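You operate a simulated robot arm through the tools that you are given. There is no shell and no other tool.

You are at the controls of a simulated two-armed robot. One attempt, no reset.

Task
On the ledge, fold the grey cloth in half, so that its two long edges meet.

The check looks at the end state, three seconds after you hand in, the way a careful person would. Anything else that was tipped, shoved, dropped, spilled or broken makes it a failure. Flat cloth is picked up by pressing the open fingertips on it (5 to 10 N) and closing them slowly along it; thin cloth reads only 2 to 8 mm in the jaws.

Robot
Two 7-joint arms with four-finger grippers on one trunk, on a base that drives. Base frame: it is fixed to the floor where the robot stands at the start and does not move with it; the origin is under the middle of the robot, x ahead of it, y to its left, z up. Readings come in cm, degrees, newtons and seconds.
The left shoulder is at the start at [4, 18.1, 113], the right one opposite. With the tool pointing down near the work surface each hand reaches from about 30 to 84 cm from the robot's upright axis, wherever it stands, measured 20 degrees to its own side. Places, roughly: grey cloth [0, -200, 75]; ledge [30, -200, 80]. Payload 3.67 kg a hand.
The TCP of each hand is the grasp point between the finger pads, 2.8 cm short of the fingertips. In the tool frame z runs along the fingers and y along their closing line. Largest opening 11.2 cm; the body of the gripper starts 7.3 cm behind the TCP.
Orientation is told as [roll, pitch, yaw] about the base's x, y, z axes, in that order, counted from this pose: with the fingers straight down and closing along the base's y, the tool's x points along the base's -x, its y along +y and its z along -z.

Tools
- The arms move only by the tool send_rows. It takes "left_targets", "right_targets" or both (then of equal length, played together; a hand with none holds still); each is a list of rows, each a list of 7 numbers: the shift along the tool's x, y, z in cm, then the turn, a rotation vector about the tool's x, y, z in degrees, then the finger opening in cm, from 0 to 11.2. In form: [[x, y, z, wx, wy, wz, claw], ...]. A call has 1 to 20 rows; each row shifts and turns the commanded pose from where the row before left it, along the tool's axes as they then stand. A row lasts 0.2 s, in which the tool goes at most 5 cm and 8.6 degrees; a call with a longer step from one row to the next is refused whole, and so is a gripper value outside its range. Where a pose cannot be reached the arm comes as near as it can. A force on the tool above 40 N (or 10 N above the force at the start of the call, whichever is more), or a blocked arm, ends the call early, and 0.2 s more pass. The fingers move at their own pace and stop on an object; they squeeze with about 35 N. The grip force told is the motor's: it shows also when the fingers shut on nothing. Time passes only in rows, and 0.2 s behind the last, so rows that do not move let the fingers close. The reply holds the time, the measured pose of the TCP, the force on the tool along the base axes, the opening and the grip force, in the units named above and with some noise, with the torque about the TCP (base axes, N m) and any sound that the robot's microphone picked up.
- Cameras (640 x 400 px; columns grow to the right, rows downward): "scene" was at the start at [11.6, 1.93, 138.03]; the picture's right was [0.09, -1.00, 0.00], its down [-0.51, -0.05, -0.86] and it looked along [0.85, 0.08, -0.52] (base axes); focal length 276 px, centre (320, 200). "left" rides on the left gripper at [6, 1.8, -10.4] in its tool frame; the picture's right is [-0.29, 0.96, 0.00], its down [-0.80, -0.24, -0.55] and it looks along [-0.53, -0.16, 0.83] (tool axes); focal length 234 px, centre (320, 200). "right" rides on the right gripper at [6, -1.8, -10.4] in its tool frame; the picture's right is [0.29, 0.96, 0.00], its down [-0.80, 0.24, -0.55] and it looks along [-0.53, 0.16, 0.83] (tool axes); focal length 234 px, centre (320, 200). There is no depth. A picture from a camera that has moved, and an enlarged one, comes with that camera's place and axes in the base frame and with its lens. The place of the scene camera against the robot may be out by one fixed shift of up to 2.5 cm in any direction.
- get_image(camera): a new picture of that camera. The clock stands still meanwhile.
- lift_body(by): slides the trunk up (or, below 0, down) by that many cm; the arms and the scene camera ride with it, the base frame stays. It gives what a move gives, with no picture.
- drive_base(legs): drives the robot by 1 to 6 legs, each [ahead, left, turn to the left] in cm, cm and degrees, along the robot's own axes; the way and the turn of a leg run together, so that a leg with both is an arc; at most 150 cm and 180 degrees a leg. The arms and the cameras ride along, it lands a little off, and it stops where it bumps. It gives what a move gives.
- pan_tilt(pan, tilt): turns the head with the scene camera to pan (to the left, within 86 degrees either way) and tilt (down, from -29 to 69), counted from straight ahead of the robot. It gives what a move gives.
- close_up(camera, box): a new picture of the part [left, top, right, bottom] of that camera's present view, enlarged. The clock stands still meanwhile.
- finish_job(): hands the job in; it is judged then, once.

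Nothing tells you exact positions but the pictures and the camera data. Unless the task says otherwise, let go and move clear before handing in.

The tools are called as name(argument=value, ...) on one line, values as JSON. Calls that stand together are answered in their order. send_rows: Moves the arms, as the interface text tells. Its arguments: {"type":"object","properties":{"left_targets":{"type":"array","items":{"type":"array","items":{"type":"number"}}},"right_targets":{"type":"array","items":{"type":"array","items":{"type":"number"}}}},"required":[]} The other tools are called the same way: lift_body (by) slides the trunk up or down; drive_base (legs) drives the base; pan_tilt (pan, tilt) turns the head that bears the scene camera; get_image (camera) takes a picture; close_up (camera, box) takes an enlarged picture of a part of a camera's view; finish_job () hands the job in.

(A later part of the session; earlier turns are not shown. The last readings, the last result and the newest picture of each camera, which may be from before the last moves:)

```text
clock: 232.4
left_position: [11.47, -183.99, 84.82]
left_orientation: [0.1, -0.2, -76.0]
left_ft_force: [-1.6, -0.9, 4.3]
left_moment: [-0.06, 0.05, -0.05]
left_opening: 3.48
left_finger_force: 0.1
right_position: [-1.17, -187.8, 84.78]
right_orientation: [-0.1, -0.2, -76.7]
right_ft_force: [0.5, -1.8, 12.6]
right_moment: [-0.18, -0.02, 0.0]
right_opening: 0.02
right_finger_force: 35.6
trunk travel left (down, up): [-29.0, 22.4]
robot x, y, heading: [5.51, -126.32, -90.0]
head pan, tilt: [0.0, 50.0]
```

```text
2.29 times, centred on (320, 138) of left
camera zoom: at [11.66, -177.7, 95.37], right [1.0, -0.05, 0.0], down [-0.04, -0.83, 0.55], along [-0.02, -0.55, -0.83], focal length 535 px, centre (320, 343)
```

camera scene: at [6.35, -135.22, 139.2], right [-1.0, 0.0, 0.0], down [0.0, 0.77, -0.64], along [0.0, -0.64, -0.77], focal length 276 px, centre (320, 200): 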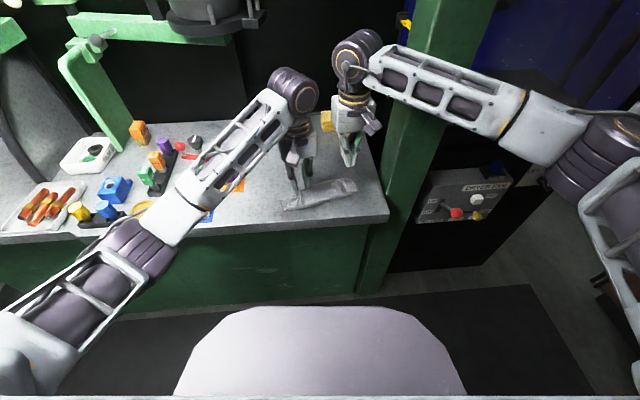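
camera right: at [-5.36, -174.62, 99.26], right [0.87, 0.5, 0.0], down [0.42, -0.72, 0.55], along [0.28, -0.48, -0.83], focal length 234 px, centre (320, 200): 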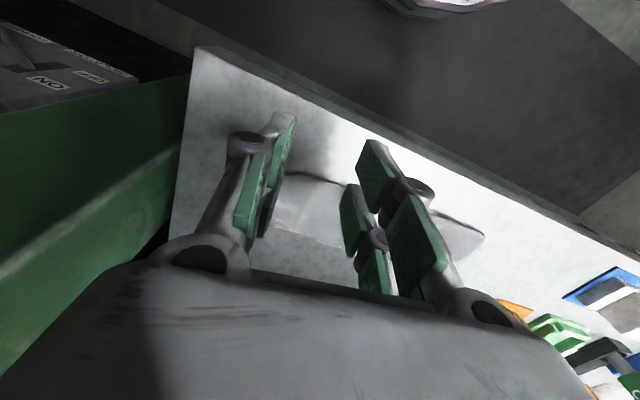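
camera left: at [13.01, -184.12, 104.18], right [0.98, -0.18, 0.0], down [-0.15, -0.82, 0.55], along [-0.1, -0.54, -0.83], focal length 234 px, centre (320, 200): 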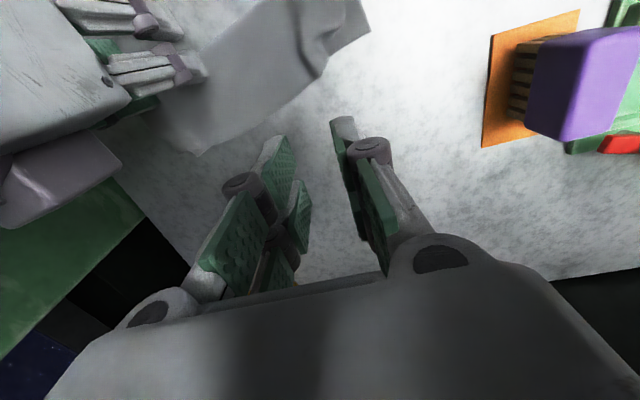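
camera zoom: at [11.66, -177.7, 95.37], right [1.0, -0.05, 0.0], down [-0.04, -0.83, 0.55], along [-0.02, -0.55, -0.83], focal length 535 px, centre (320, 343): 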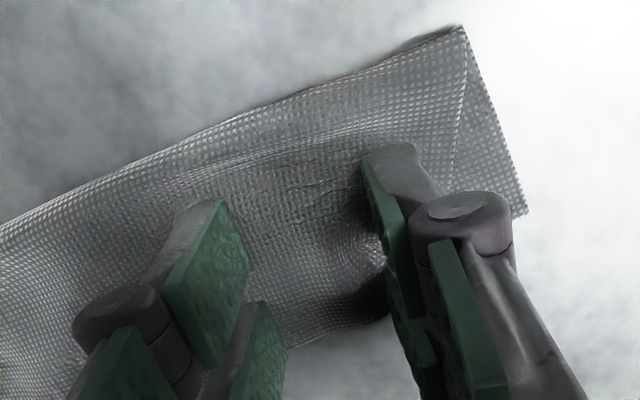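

The ridge has flattened between the fingers and the lower layer held. Lift the left hand (right keeps pinning) and check the corner.

send_rows(left_targets=[[0, 0, -0.2, 0, 0, 0, 3.4], [0, 0, -0.5, 0, 0, 0, 3.4], [0, 0, -1, 0, 0, 0, 3.4], [0, 0, -1.5, 0, 0, 0, 3.4], [-0.5, 0, -1.5, 0, 0, 0, 3.4], [-1, 0, -1.5, 0, 0, 0, 3.4], [-1, 0.3, -1.5, 0, 0, 0, 3], [-1, 0.3, -1, 0, 0, 0, 3], [-1, 0.3, 0, 0, 0, 0, 3], [0, 0, 0, 0, 0, 0, 3]])

close_up(camera="scene", box=[262, 155, 374, 225])

close_up(camera="left", box=[180, 0, 440, 163])

```text
clock: 234.6
left_position: [13.4, -188.2, 93.6]
left_orientation: [0.1, -0.1, -76.0]
left_ft_force: [-0.5, 0.5, 0.4]
left_moment: [0.01, 0.0, -0.03]
left_opening: 3.0
left_finger_force: 0.1
right_position: [-1.07, -187.89, 84.84]
right_orientation: [-0.1, -0.2, -76.8]
right_ft_force: [-1.2, 0.6, 14.2]
right_moment: [-0.15, 0.01, -0.04]
right_opening: 0.02
right_finger_force: 35.3
trunk travel left (down, up): [-29.0, 22.4]
robot x, y, heading: [5.61, -126.62, -89.8]
head pan, tilt: [0.0, 50.0]
```

```text
5.71 times, centred on (318, 190) of scene
camera zoom: at [6.37, -135.09, 139.21], right [-1.0, 0.0, 0.0], down [0.0, 0.77, -0.64], along [0.0, -0.64, -0.77], focal length 1578 px, centre (331, 257)
```

zoom: 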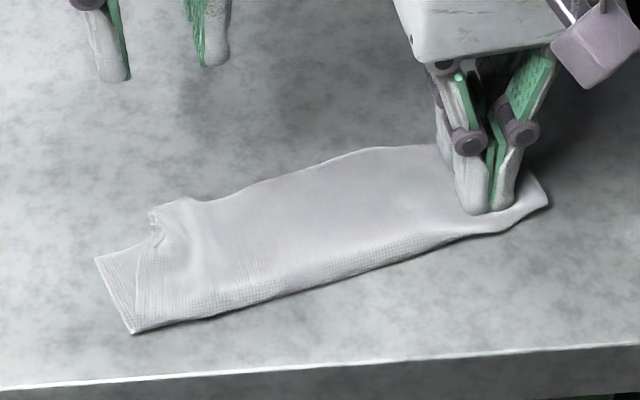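

```text
2.45 times, centred on (310, 82) of left
camera zoom: at [13.68, -181.84, 104.09], right [1.0, -0.05, 0.0], down [-0.04, -0.83, 0.55], along [-0.02, -0.55, -0.83], focal length 575 px, centre (344, 491)
```

zoom: 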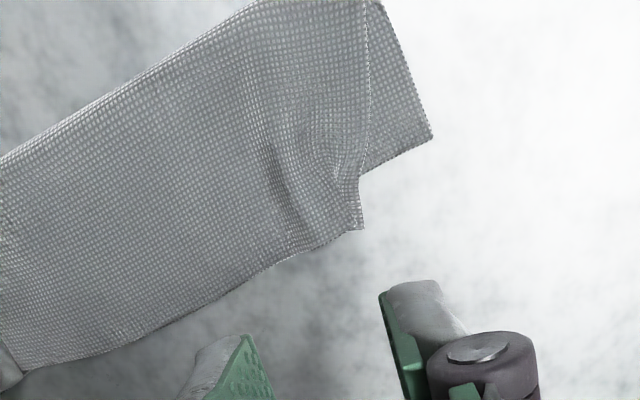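

Good progress: the ridge is gone, but the top-left corner now overshoots the lower edge by ~2 cm (bare ledge under it) and sits inward. With the right hand still pinning, I'll pinch that overhanging corner (single layer), lift it, and lay it exactly on the lower-left corner. Position above it first.

send_rows(left_targets=[[0, 0, 0, 0, 0, -5, 2.0], [0, 0, 0, 0, 0, -5, 2.0], [0.71, -0.45, 0, 0, 0, 0, 2.0], [0.71, -0.45, 0, 0, 0, 0, 2.0], [0, 0, 1.2, 0, 0, 0, 2.0], [0, 0, 1.2, 0, 0, 0, 2.0], [0, 0, 1.2, 0, 0, 0, 2.0], [0, 0, 1.2, 0, 0, 0, 2.0], [0, 0, 1.2, 0, 0, 0, 2.0], [0, 0, 0.8, 0, 0, 0, 2.0], [0, 0, 0, 0, 0, 0, 2.0]])

close_up(camera="scene", box=[262, 155, 342, 205])

close_up(camera="left", box=[180, 50, 460, 225])

```text
clock: 237.0
left_position: [11.85, -187.17, 86.81]
left_orientation: [0.0, -0.1, -66.1]
left_ft_force: [-0.1, -0.5, 0.7]
left_moment: [0.01, -0.02, 0.02]
left_opening: 2.01
left_finger_force: 0.0
right_position: [-1.17, -187.91, 84.63]
right_orientation: [-0.1, 0.0, -76.8]
right_ft_force: [-0.6, -0.1, 13.5]
right_moment: [-0.14, 0.01, 0.01]
right_opening: 0.0
right_finger_force: 34.9
trunk travel left (down, up): [-29.0, 22.4]
robot x, y, heading: [5.62, -126.46, -89.8]
head pan, tilt: [0.0, 50.0]
```

```text
8.00 times, centred on (302, 180) of scene
camera zoom: at [6.37, -135.09, 139.21], right [-1.0, 0.0, 0.0], down [0.0, 0.77, -0.64], along [0.0, -0.64, -0.77], focal length 2209 px, centre (464, 360)
```

zoom: 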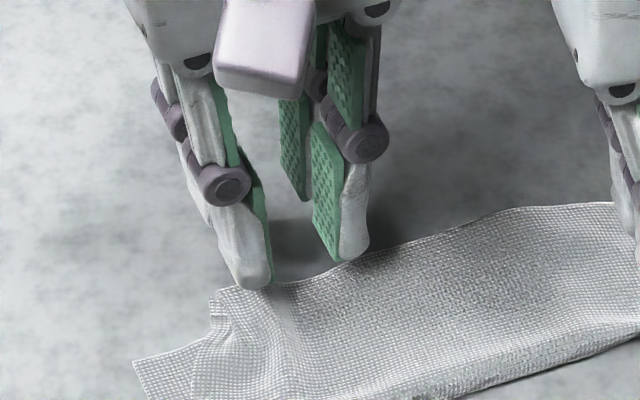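

```text
2.29 times, centred on (320, 138) of left
camera zoom: at [11.12, -180.94, 97.26], right [0.99, 0.13, 0.0], down [0.1, -0.83, 0.55], along [0.07, -0.55, -0.83], focal length 535 px, centre (320, 343)
```

zoom: 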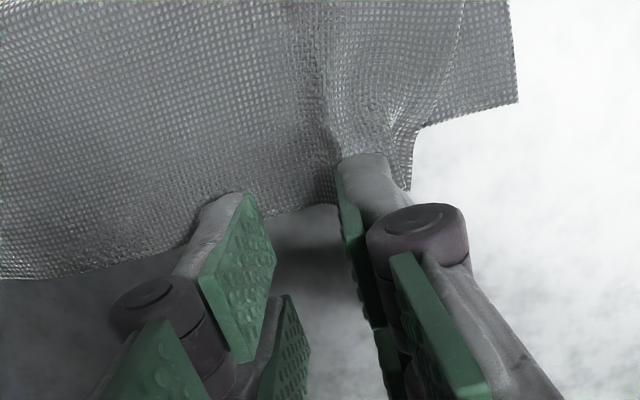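

Well aligned: ~1.4 cm of the overhanging single layer under the fingertips. Lower to contact.

send_rows(left_targets=[[0, 0, 0.6, 0, 0, 0, 2.0], [0, 0, 0.6, 0, 0, 0, 2.0], [0, 0, 0.4, 0, 0, 0, 2.0], [0, 0, 0.2, 0, 0, 0, 2.0], [0, 0, 0, 0, 0, 0, 2.0]])

send_rows(left_targets=[[0, 0, 0.1, 0, 0, 0, 2.0], [0, 0, 0.05, 0, 0, 0, 2.0], [0, 0, 0, 0, 0, 0, 2.0]])

```text
clock: 238.2
left_position: [11.95, -187.17, 84.98]
left_orientation: [0.3, -0.1, -66.0]
left_ft_force: [0.1, 0.1, 0.5]
left_moment: [0.0, -0.02, -0.01]
left_opening: 2.02
left_finger_force: 0.0
right_position: [-1.17, -187.88, 84.75]
right_orientation: [-0.1, 0.0, -76.9]
right_ft_force: [-0.3, -0.3, 13.9]
right_moment: [-0.18, -0.05, -0.01]
right_opening: 0.0
right_finger_force: 35.2
trunk travel left (down, up): [-29.0, 22.4]
robot x, y, heading: [5.81, -126.67, -90.2]
head pan, tilt: [0.0, 50.0]
```

```text
clock: 239.0
left_position: [11.97, -187.17, 84.89]
left_orientation: [0.2, -0.1, -66.0]
left_ft_force: [1.2, 0.0, 1.1]
left_moment: [0.03, 0.02, 0.02]
left_opening: 2.01
left_finger_force: 0.2
right_position: [-1.09, -187.95, 84.74]
right_orientation: [-0.1, -0.1, -76.8]
right_ft_force: [-0.3, 0.5, 13.2]
right_moment: [-0.17, 0.02, 0.03]
right_opening: 0.0
right_finger_force: 34.6
trunk travel left (down, up): [-29.0, 22.4]
robot x, y, heading: [5.67, -127.04, -90.1]
head pan, tilt: [0.0, 50.0]
```

send_rows(left_targets=[[0, 0, 0.1, 0, 0, 0, 2.0], [0, 0, 0, 0, 0, 0, 2.0], [0, 0, 0, 0, 0, 0, 2.0]])

```text
clock: 239.8
left_position: [11.97, -187.19, 84.86]
left_orientation: [0.2, 0.0, -66.1]
left_ft_force: [1.0, 0.8, 10.7]
left_moment: [0.24, 0.11, 0.01]
left_opening: 1.96
left_finger_force: 0.1
right_position: [-1.08, -187.84, 84.79]
right_orientation: [-0.2, -0.1, -76.8]
right_ft_force: [0.3, -2.0, 10.1]
right_moment: [-0.16, 0.0, -0.04]
right_opening: 0.01
right_finger_force: 35.2
trunk travel left (down, up): [-29.0, 22.4]
robot x, y, heading: [5.46, -126.6, -90.1]
head pan, tilt: [0.0, 50.0]
```

Contact. Close slowly.

send_rows(left_targets=[[0, -0.1, -0.03, 0, 0, 0, 1.8], [0, -0.1, 0, 0, 0, 0, 1.6], [0, -0.1, 0, 0, 0, 0, 1.4], [0, -0.1, 0, 0, 0, 0, 1.2], [0, -0.1, 0, 0, 0, 0, 1.0], [0, -0.1, 0.02, 0, 0, 0, 0.8], [0, -0.1, 0.02, 0, 0, 0, 0.6], [0, -0.1, 0, 0, 0, 0, 0.4], [0, -0.1, 0, 0, 0, 0, 0.2], [0, -0.05, 0, 0, 0, 0, 0], [0, 0, 0, 0, 0, 0, 0], [0, 0, 0, 0, 0, 0, 0]])

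close_up(camera="left", box=[180, 50, 460, 225])

send_rows(left_targets=[[0, 0, -0.4, 0, 0, 0, 0], [0, 0, -0.5, 0, 0, 0, 0], [0, 0, -0.5, 0, 0, 0, 0], [0, 0, -0.5, 0, 0, 0, 0], [0, 0, -0.5, 0, 0, 0, 0], [0, 0, 0, 0, 0, 0, 0]])

close_up(camera="scene", box=[262, 155, 374, 225])

close_up(camera="left", box=[180, 30, 460, 205])

```text
clock: 242.4
left_position: [11.02, -187.64, 84.78]
left_orientation: [0.3, -0.1, -66.0]
left_ft_force: [1.2, 1.4, 6.4]
left_moment: [0.17, 0.03, -0.05]
left_opening: 0.16
left_finger_force: 34.5
right_position: [-1.12, -187.87, 84.8]
right_orientation: [-0.1, -0.2, -76.8]
right_ft_force: [-0.6, -1.2, 10.6]
right_moment: [-0.15, -0.03, 0.0]
right_opening: 0.01
right_finger_force: 35.3
trunk travel left (down, up): [-29.0, 22.4]
robot x, y, heading: [5.72, -126.83, -89.9]
head pan, tilt: [0.0, 50.0]
```

```text
2.29 times, centred on (320, 138) of left
camera zoom: at [10.28, -181.35, 95.21], right [0.99, 0.13, 0.0], down [0.1, -0.83, 0.55], along [0.07, -0.55, -0.83], focal length 535 px, centre (320, 343)
```

zoom: 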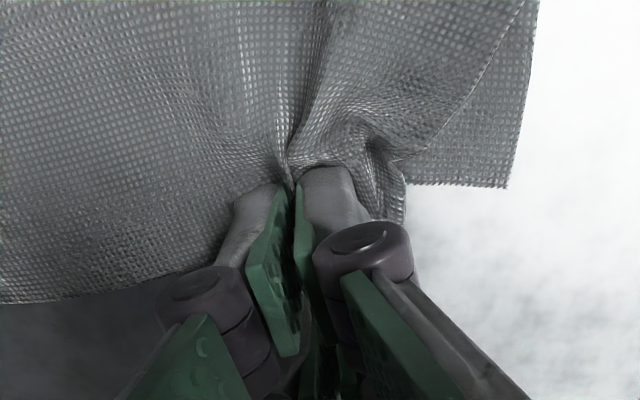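

```text
clock: 243.8
left_position: [11.03, -187.66, 87.18]
left_orientation: [0.2, 0.0, -66.0]
left_ft_force: [0.0, 0.1, -0.2]
left_moment: [-0.02, -0.01, 0.02]
left_opening: 0.2
left_finger_force: 35.8
right_position: [-1.01, -187.84, 84.82]
right_orientation: [0.0, 0.0, -76.7]
right_ft_force: [-0.5, 1.1, 13.3]
right_moment: [-0.11, -0.03, -0.02]
right_opening: 0.0
right_finger_force: 35.4
trunk travel left (down, up): [-29.0, 22.4]
robot x, y, heading: [5.74, -126.97, -90.0]
head pan, tilt: [0.0, 50.0]
```

```text
5.71 times, centred on (318, 190) of scene
camera zoom: at [6.36, -135.09, 139.21], right [-1.0, 0.0, 0.0], down [0.0, 0.77, -0.64], along [0.0, -0.64, -0.77], focal length 1578 px, centre (331, 257)
```

zoom: 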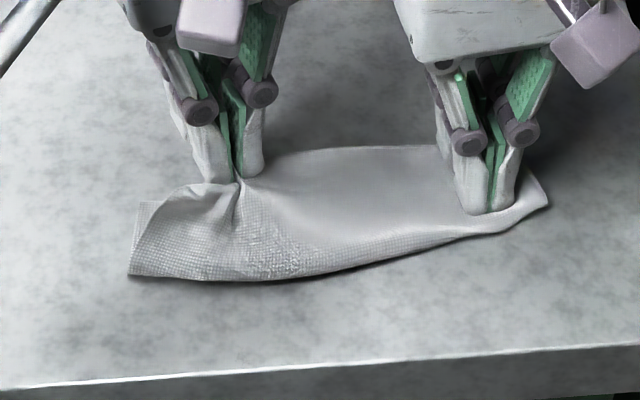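

```text
2.29 times, centred on (320, 118) of left
camera zoom: at [10.25, -181.35, 97.58], right [0.99, 0.13, 0.0], down [0.1, -0.83, 0.55], along [0.07, -0.55, -0.83], focal length 535 px, centre (320, 389)
```

zoom: 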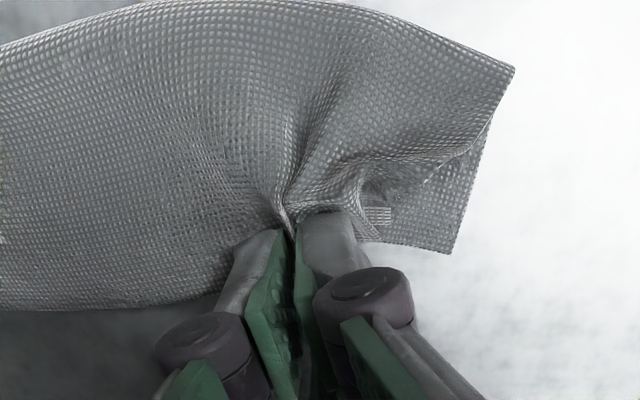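

I lift 3 cm more to see whether only the top layer is held.

send_rows(left_targets=[[0, 0, -0.6, 0, 0, 0, 0], [0, 0, -0.6, 0, 0, 0, 0], [0, 0, -0.6, 0, 0, 0, 0], [0, 0, -0.6, 0, 0, 0, 0], [0, 0, -0.6, 0, 0, 0, 0], [0, 0, 0, 0, 0, 0, 0]])

close_up(camera="scene", box=[262, 145, 374, 215])

close_up(camera="left", box=[180, 30, 460, 205])

get_image(camera="right")

```text
clock: 245.2
left_position: [11.11, -187.63, 90.2]
left_orientation: [0.1, -0.1, -66.0]
left_ft_force: [-9.6, -3.1, -5.8]
left_moment: [-0.14, 0.21, 0.19]
left_opening: 0.21
left_finger_force: 34.8
right_position: [-1.1, -187.95, 84.8]
right_orientation: [0.0, -0.1, -76.6]
right_ft_force: [8.8, 2.8, 15.5]
right_moment: [-0.08, -0.29, 0.11]
right_opening: 0.01
right_finger_force: 35.3
trunk travel left (down, up): [-29.0, 22.4]
robot x, y, heading: [5.45, -126.91, -90.0]
head pan, tilt: [0.0, 50.0]
```

```text
5.71 times, centred on (318, 180) of scene
camera zoom: at [6.36, -135.13, 139.2], right [-1.0, 0.0, 0.0], down [0.0, 0.77, -0.64], along [0.0, -0.64, -0.77], focal length 1578 px, centre (331, 314)
```

zoom: 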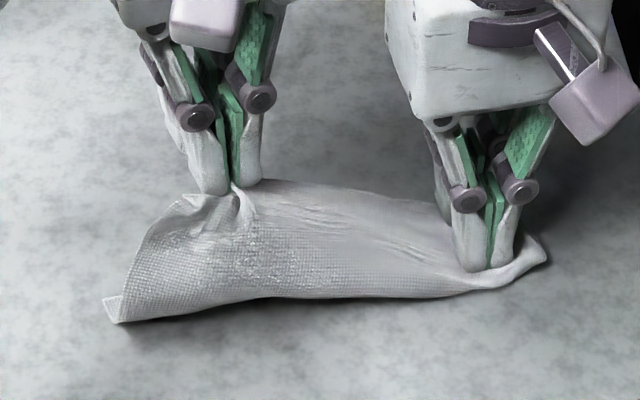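

```text
2.29 times, centred on (320, 118) of left
camera zoom: at [10.25, -181.39, 100.61], right [0.99, 0.13, 0.0], down [0.1, -0.83, 0.55], along [0.07, -0.55, -0.83], focal length 535 px, centre (320, 389)
```

zoom: 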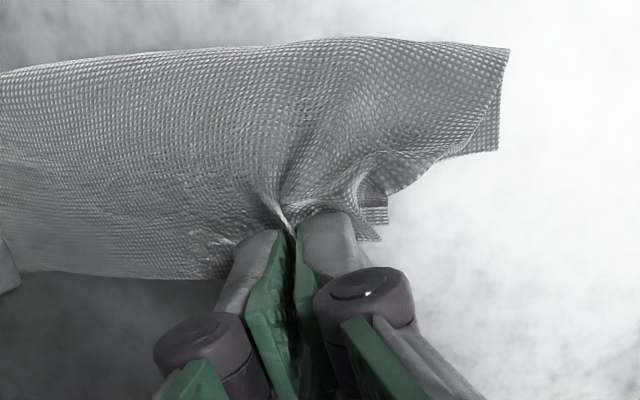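

```text
taken
camera right: at [-4.16, -182.59, 95.19], right [0.87, 0.5, 0.0], down [0.42, -0.72, 0.55], along [0.28, -0.48, -0.83], focal length 234 px, centre (320, 200)
```

right: 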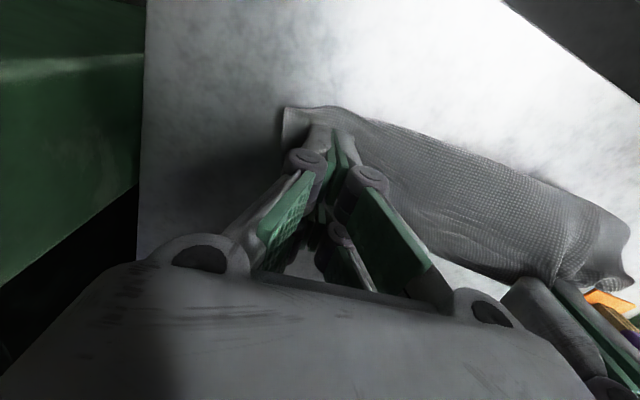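

Only the top layer is up (it is taut against the right-hand pin). I lower it while moving it outward and toward me, to bring it over the lower edge.

send_rows(left_targets=[[0, 0, 0.6, 0, 0, 0, 0], [0, 0, 0.6, 0, 0, 0, 0], [0.2, 0.1, 0.6, 0, 0, 0, 0], [0.3, 0.2, 0.5, 0, 0, 0, 0], [0.3, 0.3, 0.4, 0, 0, 0, 0], [0.3, 0.3, 0.2, 0, 0, 0, 0], [0.3, 0.2, 0.2, 0, 0, 0, 0], [0, 0, 0, 0, 0, 0, 0]])

close_up(camera="scene", box=[262, 155, 374, 225])

close_up(camera="left", box=[180, 30, 460, 205])

```text
clock: 247.0
left_position: [11.4, -185.85, 87.12]
left_orientation: [0.1, -0.2, -66.2]
left_ft_force: [-8.1, -5.0, -2.2]
left_moment: [-0.14, 0.26, 0.26]
left_opening: 0.19
left_finger_force: 35.1
right_position: [-1.17, -187.88, 84.73]
right_orientation: [0.1, 0.0, -76.7]
right_ft_force: [6.9, 3.3, 15.2]
right_moment: [-0.14, -0.24, 0.13]
right_opening: 0.0
right_finger_force: 34.8
trunk travel left (down, up): [-29.0, 22.4]
robot x, y, heading: [5.79, -126.27, -90.0]
head pan, tilt: [0.0, 50.0]
```

```text
5.71 times, centred on (318, 190) of scene
camera zoom: at [6.35, -135.11, 139.21], right [-1.0, 0.0, 0.0], down [0.0, 0.77, -0.64], along [0.0, -0.64, -0.77], focal length 1578 px, centre (331, 257)
```

zoom: 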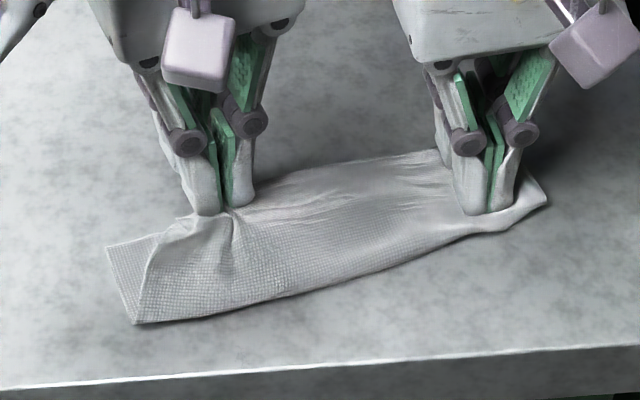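

```text
2.29 times, centred on (320, 118) of left
camera zoom: at [10.65, -179.62, 97.48], right [0.99, 0.13, 0.0], down [0.1, -0.83, 0.55], along [0.07, -0.55, -0.83], focal length 535 px, centre (320, 389)
```

zoom: 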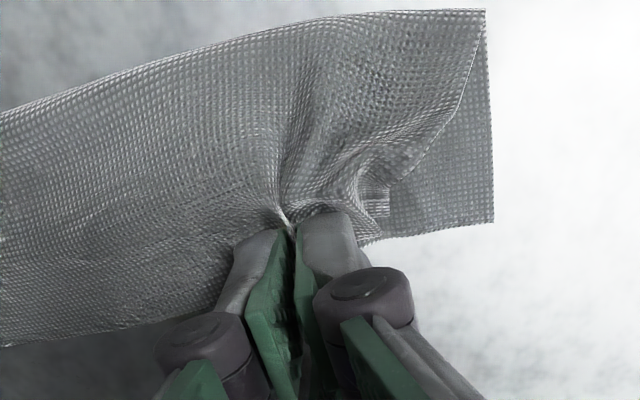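

Held edge is now level with the lower edge. I relax the tension slightly, lower to just above contact and open.

send_rows(left_targets=[[0, -0.15, 0.4, 0, 0, 0, 0], [0, -0.15, 0.4, 0, 0, 0, 0], [0, 0, 0.4, 0, 0, 0, 0], [0, 0, 0.4, 0, 0, 0, 0], [0, 0, 0.2, 0, 0, 0, 0], [0, 0, 0, 0, 0, 0, 0]])

send_rows(left_targets=[[0, 0.1, 0, 0, 0, 0, 0.4], [0, 0.15, 0, 0, 0, 0, 0.7], [0, 0.15, 0, 0, 0, 0, 1.0], [0, 0.15, 0, 0, 0, 0, 1.3], [0, 0.15, 0, 0, 0, 0, 1.6], [0, 0.15, 0, 0, 0, 0, 1.9], [0, 0.15, 0, 0, 0, 0, 2.2], [0, 0.15, 0, 0, 0, 0, 2.5], [0, 0, 0, 0, 0, 0, 2.5]])

close_up(camera="left", box=[180, 30, 460, 205])

close_up(camera="scene", box=[262, 155, 374, 225])

```text
clock: 248.4
left_position: [11.32, -185.99, 85.23]
left_orientation: [0.1, -0.1, -66.0]
left_ft_force: [-2.0, -1.1, 0.5]
left_moment: [-0.03, 0.06, 0.07]
left_opening: 0.19
left_finger_force: 35.3
right_position: [-1.13, -187.94, 84.72]
right_orientation: [-0.1, 0.0, -76.8]
right_ft_force: [3.6, 2.3, 14.3]
right_moment: [-0.08, -0.1, 0.08]
right_opening: 0.0
right_finger_force: 35.0
trunk travel left (down, up): [-29.0, 22.4]
robot x, y, heading: [5.68, -126.62, -89.8]
head pan, tilt: [0.0, 50.0]
```

```text
clock: 250.4
left_position: [12.21, -185.35, 85.26]
left_orientation: [0.2, -0.1, -66.1]
left_ft_force: [0.3, 0.7, 0.6]
left_moment: [-0.02, 0.03, 0.0]
left_opening: 2.5
left_finger_force: 0.0
right_position: [-1.1, -187.97, 84.69]
right_orientation: [-0.1, -0.1, -76.8]
right_ft_force: [-0.5, 0.0, 12.8]
right_moment: [-0.17, -0.06, -0.01]
right_opening: 0.01
right_finger_force: 34.7
trunk travel left (down, up): [-29.0, 22.4]
robot x, y, heading: [5.61, -126.49, -90.2]
head pan, tilt: [0.0, 50.0]
```

```text
2.29 times, centred on (320, 118) of left
camera zoom: at [11.48, -179.27, 95.74], right [0.99, 0.13, 0.0], down [0.1, -0.83, 0.55], along [0.07, -0.55, -0.83], focal length 535 px, centre (320, 389)
```

zoom: 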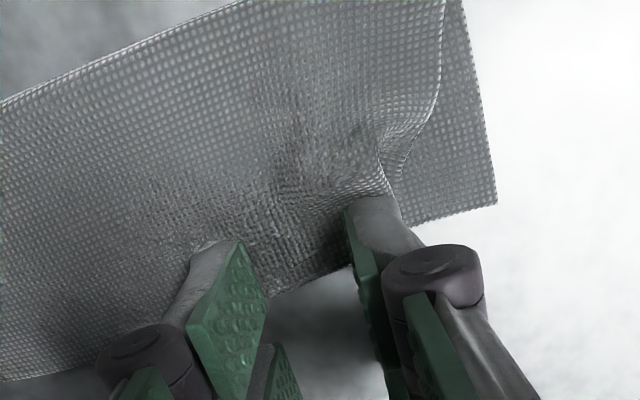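

```text
5.71 times, centred on (318, 190) of scene
camera zoom: at [6.38, -135.09, 139.21], right [-1.0, 0.0, 0.0], down [0.0, 0.77, -0.64], along [0.0, -0.64, -0.77], focal length 1578 px, centre (331, 257)
```

zoom: 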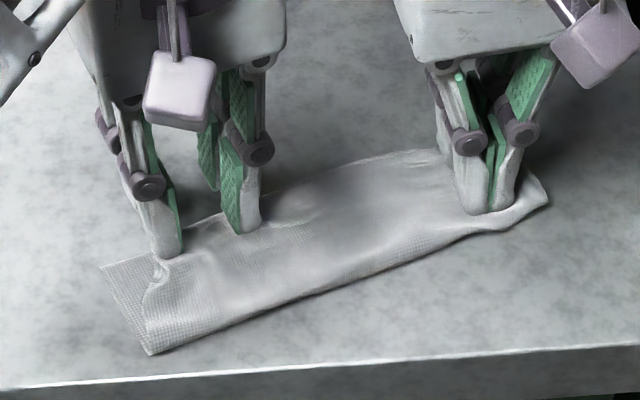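

The gather opened well this time. Lift the left hand and look.

send_rows(left_targets=[[0, 0, -0.3, 0, 0, 0, 2.5], [0, 0, -0.5, 0, 0, 0, 2.5], [0, 0, -1, 0, 0, 0, 2.5], [0, 0, -1.5, 0, 0, 0, 2.5], [-0.5, 0, -1.5, 0, 0, 0, 2.5], [-1, 0, -1.5, 0, 0, 0, 2.5], [-1, 0, -1.5, 0, 0, 0, 2.5], [-1, 0, -1, 0, 0, 0, 2.5], [0, 0, 0, 0, 0, 0, 2.5]])

close_up(camera="scene", box=[262, 155, 374, 225])

close_up(camera="left", box=[180, 0, 440, 163])

```text
clock: 252.4
left_position: [13.71, -188.79, 94.2]
left_orientation: [0.1, -0.2, -66.0]
left_ft_force: [-0.1, 0.0, 0.7]
left_moment: [-0.01, -0.04, -0.02]
left_opening: 2.49
left_finger_force: 0.0
right_position: [-1.07, -187.87, 84.79]
right_orientation: [-0.1, 0.0, -76.8]
right_ft_force: [-0.2, -0.2, 13.4]
right_moment: [-0.12, -0.05, -0.02]
right_opening: 0.0
right_finger_force: 35.0
trunk travel left (down, up): [-29.0, 22.4]
robot x, y, heading: [5.81, -126.6, -90.0]
head pan, tilt: [0.0, 50.0]
```

```text
5.71 times, centred on (318, 190) of scene
camera zoom: at [6.38, -135.09, 139.21], right [-1.0, 0.0, 0.0], down [0.0, 0.77, -0.64], along [0.0, -0.64, -0.77], focal length 1578 px, centre (331, 257)
```

zoom: 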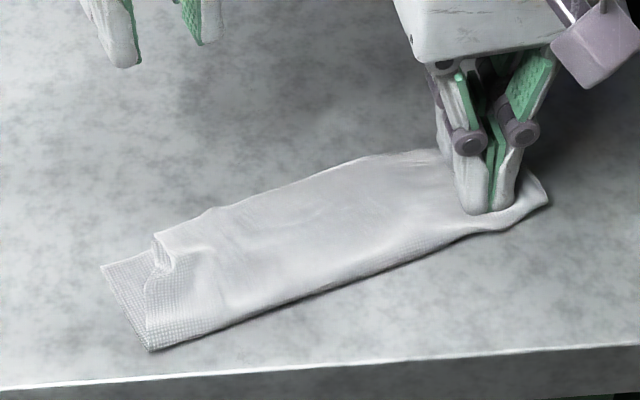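

```text
2.45 times, centred on (310, 82) of left
camera zoom: at [12.86, -182.49, 104.49], right [0.99, 0.13, 0.0], down [0.1, -0.83, 0.55], along [0.07, -0.55, -0.83], focal length 575 px, centre (344, 491)
```

zoom: 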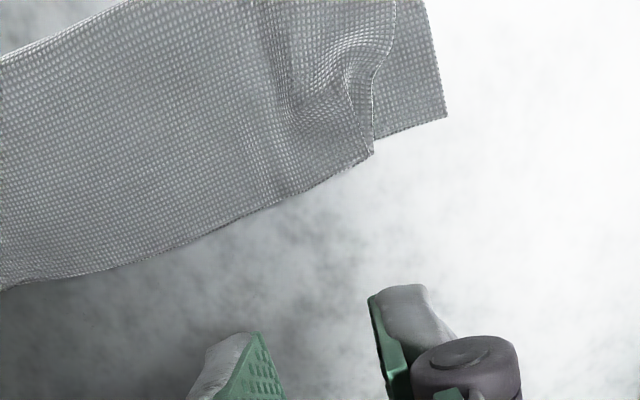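

Now the two long edges line up at the left as well; only a small curl remains at the corner (top corner ~2.5 cm short along the edge). One more gentle press-and-spread there, right hand still pinning.

send_rows(left_targets=[[0.94, -0.1, 0, 0, 0, 0, 2.0], [0.94, -0.1, 0, 0, 0, 0, 2.0], [0.94, -0.1, 0, 0, 0, 0, 2.0], [0.94, -0.1, 0, 0, 0, 0, 2.0], [0.95, -0.09, 0, 0, 0, 0, 2.0], [0, 0, 1.4, 0, 0, 0, 2.0], [0, 0, 1.4, 0, 0, 0, 2.0], [0, 0, 1.4, 0, 0, 0, 2.0], [0, 0, 1.4, 0, 0, 0, 2.0], [0, 0, 1.4, 0, 0, 0, 2.0], [0, 0, 0.5, 0, 0, 0, 2.0], [0, 0, 0, 0, 0, 0, 2.0]])

close_up(camera="scene", box=[262, 160, 342, 210])

close_up(camera="left", box=[180, 50, 460, 225])

```text
clock: 255.0
left_position: [11.26, -184.62, 86.57]
left_orientation: [0.2, -0.2, -65.9]
left_ft_force: [0.6, 0.4, 0.1]
left_moment: [-0.03, -0.01, -0.01]
left_opening: 2.02
left_finger_force: 0.0
right_position: [-1.09, -187.91, 84.72]
right_orientation: [-0.1, 0.0, -76.9]
right_ft_force: [-0.2, 0.1, 13.1]
right_moment: [-0.14, -0.03, -0.01]
right_opening: 0.0
right_finger_force: 34.7
trunk travel left (down, up): [-29.0, 22.4]
robot x, y, heading: [5.53, -126.72, -90.1]
head pan, tilt: [0.0, 50.0]
```

```text
8.00 times, centred on (302, 185) of scene
camera zoom: at [6.38, -135.09, 139.21], right [-1.0, 0.0, 0.0], down [0.0, 0.77, -0.64], along [0.0, -0.64, -0.77], focal length 2209 px, centre (464, 320)
```

zoom: 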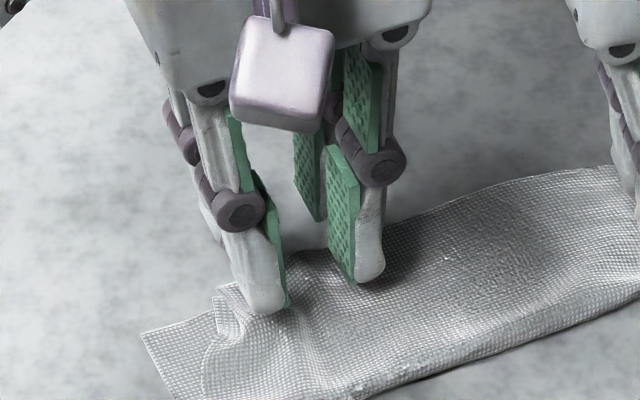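

```text
2.29 times, centred on (320, 138) of left
camera zoom: at [10.56, -178.43, 96.99], right [0.99, 0.13, 0.0], down [0.1, -0.83, 0.55], along [0.07, -0.55, -0.83], focal length 535 px, centre (320, 343)
```

zoom: 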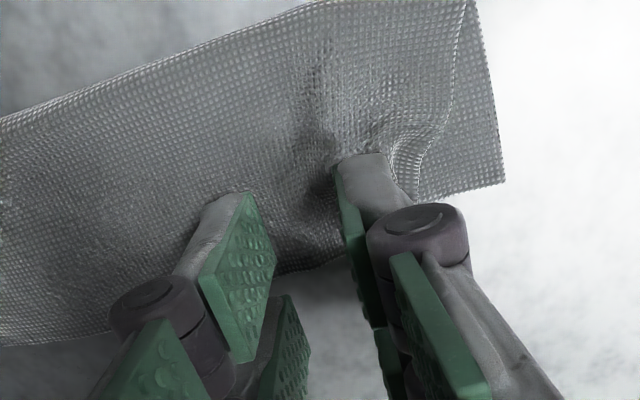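

send_rows(left_targets=[[0, 0.4, 0, 0, 0, 0, 2.0], [0, 0, 0.6, 0, 0, 0, 2.0], [0, 0, 0.5, 0, 0, 0, 2.0], [0, 0, 0.2, 0, 0, 0, 2.0], [0, 0, 0.1, 0, 0, 0, 2.0], [0, 0, 0, 0, 0, 0, 2.0]])

send_rows(left_targets=[[0, 0, 0.1, 0, 0, 0, 2.0], [0, 0, 0.08, 0, 0, 0, 2.0], [0, 0, 0, 0, 0, 0, 2.0]])

```text
clock: 256.4
left_position: [11.71, -184.49, 85.18]
left_orientation: [0.2, -0.1, -66.0]
left_ft_force: [-0.5, 0.4, -0.2]
left_moment: [0.0, -0.04, -0.01]
left_opening: 2.01
left_finger_force: 0.0
right_position: [-1.11, -187.92, 84.73]
right_orientation: [-0.1, 0.0, -76.9]
right_ft_force: [-0.3, -0.6, 12.9]
right_moment: [-0.15, -0.02, 0.03]
right_opening: 0.0
right_finger_force: 34.8
trunk travel left (down, up): [-29.0, 22.4]
robot x, y, heading: [5.65, -126.48, -89.9]
head pan, tilt: [0.0, 50.0]
```

```text
clock: 257.2
left_position: [11.86, -184.47, 85.11]
left_orientation: [0.1, -0.1, -66.1]
left_ft_force: [0.2, -0.7, 3.5]
left_moment: [0.03, -0.06, -0.02]
left_opening: 2.0
left_finger_force: 0.1
right_position: [-1.08, -187.89, 84.83]
right_orientation: [0.0, 0.0, -76.8]
right_ft_force: [-0.3, -1.5, 11.9]
right_moment: [-0.16, -0.03, 0.0]
right_opening: 0.0
right_finger_force: 35.4
trunk travel left (down, up): [-29.0, 22.4]
robot x, y, heading: [5.83, -126.38, -90.1]
head pan, tilt: [0.0, 50.0]
```

3.5 N contact. Spread by 2 cm with the outer finger moving outward.

send_rows(left_targets=[[0, 0.15, 0, 0, 0, 0, 2.3], [0, 0.15, 0, 0, 0, 0, 2.6], [0, 0.15, 0, 0, 0, 0, 2.9], [0, 0.15, 0, 0, 0, 0, 3.2], [0, 0.15, 0, 0, 0, 0, 3.5], [0, 0.15, 0, 0, 0, 0, 3.8], [0, 0.1, 0, 0, 0, 0, 4.0], [0, 0, 0, 0, 0, 0, 4.0]])

close_up(camera="left", box=[180, 50, 460, 225])

send_rows(left_targets=[[0, 0, -0.3, 0, 0, 0, 4.0], [0, 0, -0.5, 0, 0, 0, 4.0], [0, 0, -1, 0, 0, 0, 4.0], [0, 0, -1.5, 0, 0, 0, 4.0], [-0.5, 0, -1.5, 0, 0, 0, 3.5], [-1, 0, -1.5, 0, 0, 0, 3], [-1, 0, -1.5, 0, 0, 0, 3], [-1, 0, -1, 0, 0, 0, 3], [0, 0, 0, 0, 0, 0, 3]])

close_up(camera="scene", box=[262, 155, 374, 225])

close_up(camera="left", box=[180, 0, 440, 163])

```text
clock: 259.0
left_position: [12.65, -183.87, 85.06]
left_orientation: [0.2, -0.2, -66.0]
left_ft_force: [0.0, 0.0, 1.1]
left_moment: [-0.01, 0.0, 0.03]
left_opening: 4.01
left_finger_force: 0.6
right_position: [-1.1, -187.95, 84.7]
right_orientation: [-0.1, -0.1, -76.8]
right_ft_force: [-0.3, 0.4, 13.1]
right_moment: [-0.15, -0.04, 0.01]
right_opening: 0.0
right_finger_force: 35.2
trunk travel left (down, up): [-29.0, 22.4]
robot x, y, heading: [5.64, -126.68, -90.1]
head pan, tilt: [0.0, 50.0]
```

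```text
2.29 times, centred on (320, 138) of left
camera zoom: at [11.84, -177.79, 95.41], right [0.99, 0.13, 0.0], down [0.1, -0.83, 0.55], along [0.07, -0.55, -0.83], focal length 535 px, centre (320, 343)
```

zoom: 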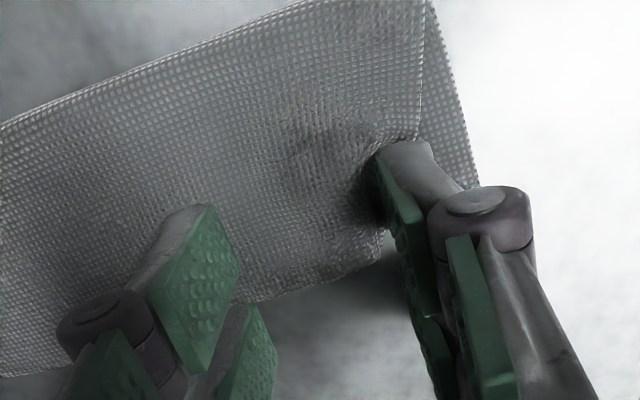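

```text
clock: 261.0
left_position: [14.13, -187.28, 93.93]
left_orientation: [0.2, 0.0, -66.0]
left_ft_force: [0.3, 0.0, -0.8]
left_moment: [0.0, 0.0, 0.02]
left_opening: 3.02
left_finger_force: 0.1
right_position: [-1.12, -187.87, 84.77]
right_orientation: [0.0, -0.1, -76.8]
right_ft_force: [-0.8, 0.5, 13.3]
right_moment: [-0.16, -0.02, -0.01]
right_opening: 0.0
right_finger_force: 35.2
trunk travel left (down, up): [-29.0, 22.4]
robot x, y, heading: [5.89, -126.21, -90.0]
head pan, tilt: [0.0, 50.0]
```

```text
5.71 times, centred on (318, 190) of scene
camera zoom: at [6.38, -135.09, 139.21], right [-1.0, 0.0, 0.0], down [0.0, 0.77, -0.64], along [0.0, -0.64, -0.77], focal length 1578 px, centre (331, 257)
```

zoom: 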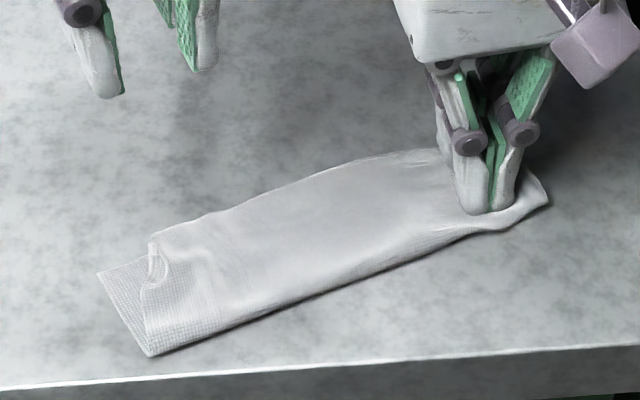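

```text
2.45 times, centred on (310, 82) of left
camera zoom: at [13.24, -181.02, 104.23], right [0.99, 0.13, 0.0], down [0.1, -0.83, 0.55], along [0.07, -0.55, -0.83], focal length 575 px, centre (344, 491)
```

zoom: 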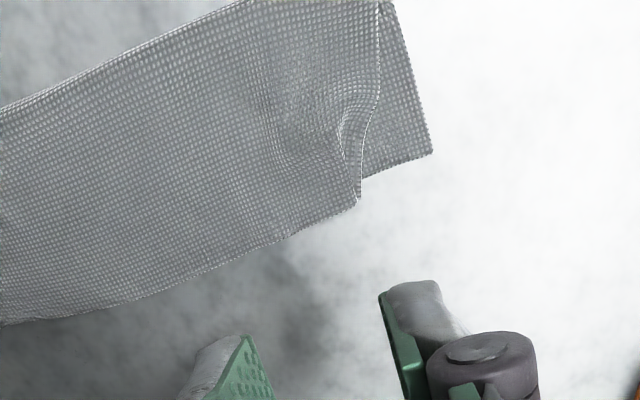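

Only a small curl at the top-left corner remains. I press on it with closed fingers and draw it outward ~1.5 cm.

send_rows(left_targets=[[0.9, 0.17, 0, 0, 0, 0, 1], [0.9, 0.18, 0, 0, 0, 0, 0], [0.9, 0.17, 0, 0, 0, 0, 0], [0.9, 0.18, 0, 0, 0, 0, 0], [0, 0, 1.5, 0, 0, 0, 0], [0, 0, 1.5, 0, 0, 0, 0], [0, 0, 1.5, 0, 0, 0, 0], [0, 0, 1.5, 0, 0, 0, 0], [0, 0, 1.5, 0, 0, 0, 0], [0, 0, 1.0, 0, 0, 0, 0], [0, 0, 0.3, 0, 0, 0, 0], [0, 0, 0, 0, 0, 0, 0]])

close_up(camera="scene", box=[262, 160, 342, 210])

close_up(camera="left", box=[180, 50, 460, 225])

```text
clock: 263.6
left_position: [13.16, -183.63, 84.98]
left_orientation: [0.2, -0.2, -66.0]
left_ft_force: [0.3, -0.2, -0.5]
left_moment: [-0.04, -0.02, -0.01]
left_opening: 0.01
left_finger_force: 35.1
right_position: [-1.13, -188.01, 84.72]
right_orientation: [-0.1, 0.0, -76.8]
right_ft_force: [0.2, 0.0, 13.5]
right_moment: [-0.11, -0.04, 0.02]
right_opening: 0.01
right_finger_force: 34.8
trunk travel left (down, up): [-29.0, 22.4]
robot x, y, heading: [5.65, -126.49, -90.0]
head pan, tilt: [0.0, 50.0]
```

```text
8.00 times, centred on (302, 185) of scene
camera zoom: at [6.38, -135.09, 139.21], right [-1.0, 0.0, 0.0], down [0.0, 0.77, -0.64], along [0.0, -0.64, -0.77], focal length 2209 px, centre (464, 320)
```

zoom: 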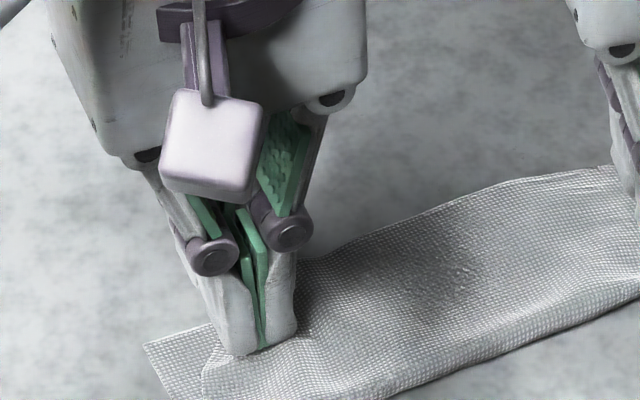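

```text
2.29 times, centred on (320, 138) of left
camera zoom: at [12.42, -177.43, 95.4], right [0.99, 0.13, 0.0], down [0.1, -0.83, 0.55], along [0.07, -0.55, -0.83], focal length 535 px, centre (320, 343)
```

zoom: 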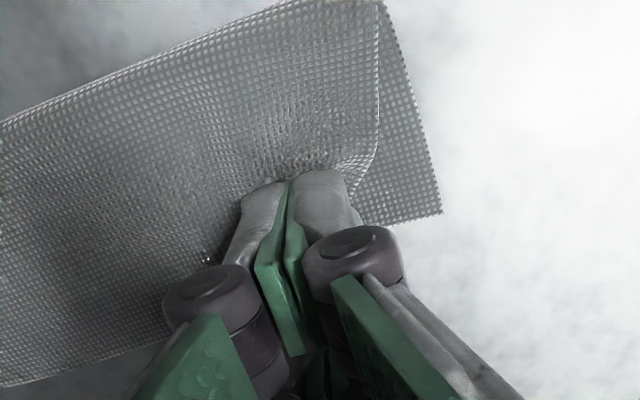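

send_rows(left_targets=[[0, 0, 0.15, 0, 0, 0, 0], [0, 0, 0.1, 0, 0, 0, 0], [0, 0, 0, 0, 0, 0, 0]])

send_rows(left_targets=[[0, 0, 0.08, 0, 0, 0, 0], [0, 0, 0, 0, 0, 0, 0], [0, 0, 0, 0, 0, 0, 0]])

```text
clock: 264.4
left_position: [13.32, -183.65, 84.85]
left_orientation: [0.1, -0.1, -66.0]
left_ft_force: [0.9, 1.1, 7.9]
left_moment: [0.13, -0.02, -0.01]
left_opening: 0.0
left_finger_force: 35.2
right_position: [-1.05, -187.81, 84.65]
right_orientation: [-0.1, -0.2, -76.8]
right_ft_force: [-0.4, -2.2, 11.0]
right_moment: [-0.11, -0.05, -0.01]
right_opening: 0.01
right_finger_force: 35.5
trunk travel left (down, up): [-29.0, 22.4]
robot x, y, heading: [6.09, -126.53, -90.1]
head pan, tilt: [0.0, 50.0]
```

```text
clock: 265.2
left_position: [13.18, -183.55, 84.77]
left_orientation: [0.1, -0.1, -66.1]
left_ft_force: [0.8, -0.4, 19.2]
left_moment: [0.18, -0.04, -0.01]
left_opening: 0.0
left_finger_force: 35.4
right_position: [-1.13, -187.7, 84.78]
right_orientation: [-0.1, -0.1, -76.8]
right_ft_force: [0.1, -1.5, 7.3]
right_moment: [-0.1, -0.04, 0.01]
right_opening: 0.0
right_finger_force: 35.5
trunk travel left (down, up): [-29.0, 22.4]
robot x, y, heading: [5.91, -126.85, -90.0]
head pan, tilt: [0.0, 50.0]
```

Too firm; ease off the left, then draw outward.

send_rows(left_targets=[[0, 0, -0.13, 0, 0, 0, 0], [0, 0, 0, 0, 0, 0, 0], [0, 0, 0, 0, 0, 0, 0]], right_targets=[[0, 0, 0.04, 0, 0, 0, 0], [0, 0, 0, 0, 0, 0, 0], [0, 0, 0, 0, 0, 0, 0]])

send_rows(left_targets=[[0, 0.25, 0, 0, 0, 0, 0], [0, 0.25, 0, 0, 0, 0, 0], [0, 0.25, 0, 0, 0, 0, 0], [0, 0.25, 0, 0, 0, 0, 0], [0, 0.25, 0, 0, 0, 0, 0], [0, 0.25, 0, 0, 0, 0, 0], [0, 0.25, 0, 0, 0, 0, 0], [0, 0, 0, 0, 0, 0, 0]])

close_up(camera="left", box=[180, 50, 460, 225])

close_up(camera="scene", box=[262, 155, 374, 225])

```text
clock: 266.0
left_position: [13.29, -183.65, 84.75]
left_orientation: [0.1, -0.1, -66.0]
left_ft_force: [0.1, -0.9, 12.9]
left_moment: [0.1, -0.01, -0.02]
left_opening: 0.0
left_finger_force: 34.3
right_position: [-1.05, -187.94, 84.73]
right_orientation: [0.0, -0.1, -76.9]
right_ft_force: [0.5, -0.8, 9.6]
right_moment: [-0.1, -0.06, -0.02]
right_opening: 0.0
right_finger_force: 34.9
trunk travel left (down, up): [-29.0, 22.4]
robot x, y, heading: [5.41, -126.75, -89.9]
head pan, tilt: [0.0, 50.0]
```

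```text
clock: 267.8
left_position: [14.94, -182.89, 84.82]
left_orientation: [0.2, 0.0, -65.9]
left_ft_force: [-4.3, -0.6, 5.1]
left_moment: [0.0, 0.16, 0.01]
left_opening: 0.0
left_finger_force: 34.8
right_position: [-1.12, -187.95, 84.68]
right_orientation: [-0.1, -0.2, -76.9]
right_ft_force: [2.6, 2.1, 11.7]
right_moment: [-0.08, -0.09, 0.0]
right_opening: 0.0
right_finger_force: 35.4
trunk travel left (down, up): [-29.0, 22.4]
robot x, y, heading: [5.98, -126.62, -90.3]
head pan, tilt: [0.0, 50.0]
```

```text
2.29 times, centred on (320, 138) of left
camera zoom: at [14.07, -176.69, 95.26], right [0.99, 0.13, 0.0], down [0.1, -0.83, 0.55], along [0.07, -0.55, -0.83], focal length 535 px, centre (320, 343)
```

zoom: 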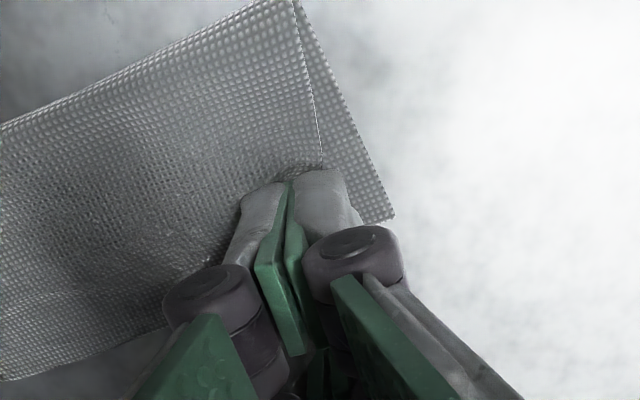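

```text
5.71 times, centred on (318, 190) of scene
camera zoom: at [6.37, -135.05, 139.21], right [-1.0, 0.0, 0.0], down [0.0, 0.77, -0.64], along [0.0, -0.64, -0.77], focal length 1578 px, centre (331, 257)
```

zoom: 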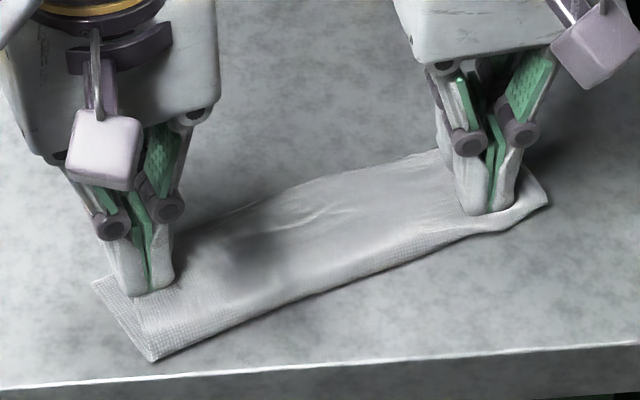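

The corner is drawn out and the top edge is now taut along the lower edge. Lift the left hand, then the right, and inspect.

send_rows(left_targets=[[0, 0, -0.2, 0, 0, 0, 0], [0, 0, -0.5, 0, 0, 0, 0], [0, 0, -1, 0, 0, 0, 0], [0, 0, -1.5, 0, 0, 0, 0], [-0.5, 0, -1.5, 0, 0, 0, 0], [-1, 0, -1.5, 0, 0, 0, 1], [-1, 0, -1.5, 0, 0, 0, 2], [-1, 0, -1, 0, 0, 0, 2], [0, 0, 0, 0, 0, 0, 2]])

send_rows(right_targets=[[0, 0, -0.2, 0, 0, 0, 0], [0, 0, -0.5, 0, 0, 0, 0], [0, 0, -1, 0, 0, 0, 0], [0, 0, -1.5, 0, 0, 0, 0], [0, 0, -1.5, 0, 0, 0, 0], [-1, 0, -1.5, 0, 0, 0, 0], [-1, 0, -1.5, 0, 0, 0, 1], [-1, 0, -1, 0, 0, 0, 2], [0, 0, 0, 0, 0, 0, 2]])

close_up(camera="scene", box=[262, 160, 374, 230])

close_up(camera="left", box=[60, 0, 440, 200])

close_up(camera="right", box=[220, 0, 600, 200])

```text
clock: 269.8
left_position: [16.33, -186.14, 93.62]
left_orientation: [0.2, -0.1, -66.0]
left_ft_force: [-0.5, 0.4, 0.4]
left_moment: [0.01, -0.03, -0.01]
left_opening: 1.99
left_finger_force: 0.0
right_position: [-1.11, -187.88, 84.81]
right_orientation: [0.0, 0.0, -76.8]
right_ft_force: [-0.5, 2.8, 15.0]
right_moment: [-0.12, -0.05, 0.06]
right_opening: 0.01
right_finger_force: 34.9
trunk travel left (down, up): [-29.0, 22.4]
robot x, y, heading: [5.67, -126.24, -90.0]
head pan, tilt: [0.0, 50.0]
```

```text
clock: 271.8
left_position: [16.2, -186.36, 93.37]
left_orientation: [0.2, 0.1, -66.0]
left_ft_force: [-0.2, 0.5, 1.5]
left_moment: [0.03, 0.02, 0.0]
left_opening: 1.99
left_finger_force: 0.0
right_position: [-0.45, -190.93, 93.24]
right_orientation: [0.1, 0.0, -76.7]
right_ft_force: [0.5, -0.2, -0.1]
right_moment: [-0.01, 0.01, -0.01]
right_opening: 2.04
right_finger_force: 0.0
trunk travel left (down, up): [-29.0, 22.4]
robot x, y, heading: [6.0, -126.71, -90.1]
head pan, tilt: [0.0, 50.0]
```

```text
5.71 times, centred on (318, 195) of scene
camera zoom: at [6.35, -135.23, 139.19], right [-1.0, 0.0, 0.0], down [0.0, 0.77, -0.64], along [0.0, -0.64, -0.77], focal length 1578 px, centre (331, 229)
```

zoom: 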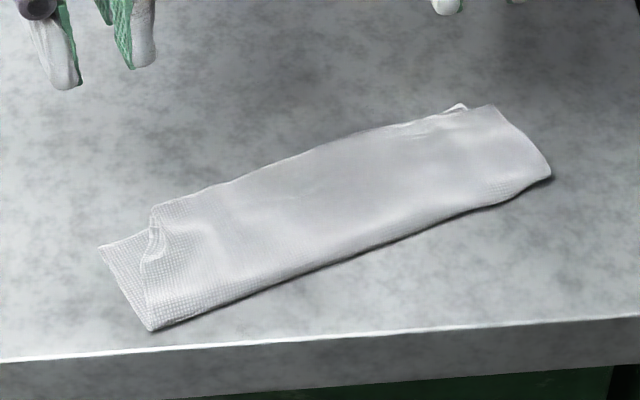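

```text
1.68 times, centred on (250, 100) of left
camera zoom: at [15.39, -180.03, 103.85], right [0.99, 0.13, 0.0], down [0.1, -0.83, 0.55], along [0.07, -0.55, -0.83], focal length 394 px, centre (438, 368)
```

zoom: 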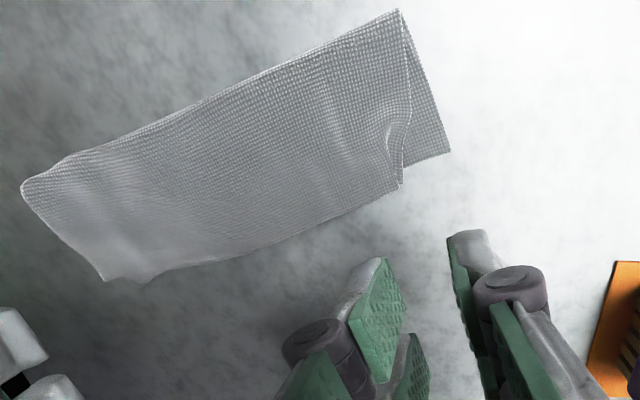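

```text
1.68 times, centred on (410, 100) of right
camera zoom: at [-3.59, -185.57, 103.74], right [0.87, 0.5, 0.0], down [0.42, -0.72, 0.55], along [0.28, -0.48, -0.83], focal length 394 px, centre (168, 368)
```

zoom: 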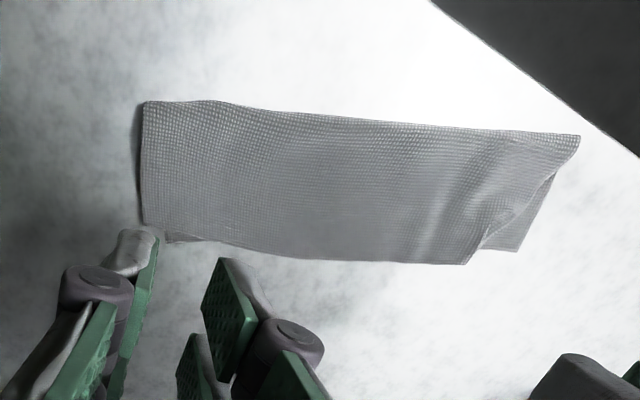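

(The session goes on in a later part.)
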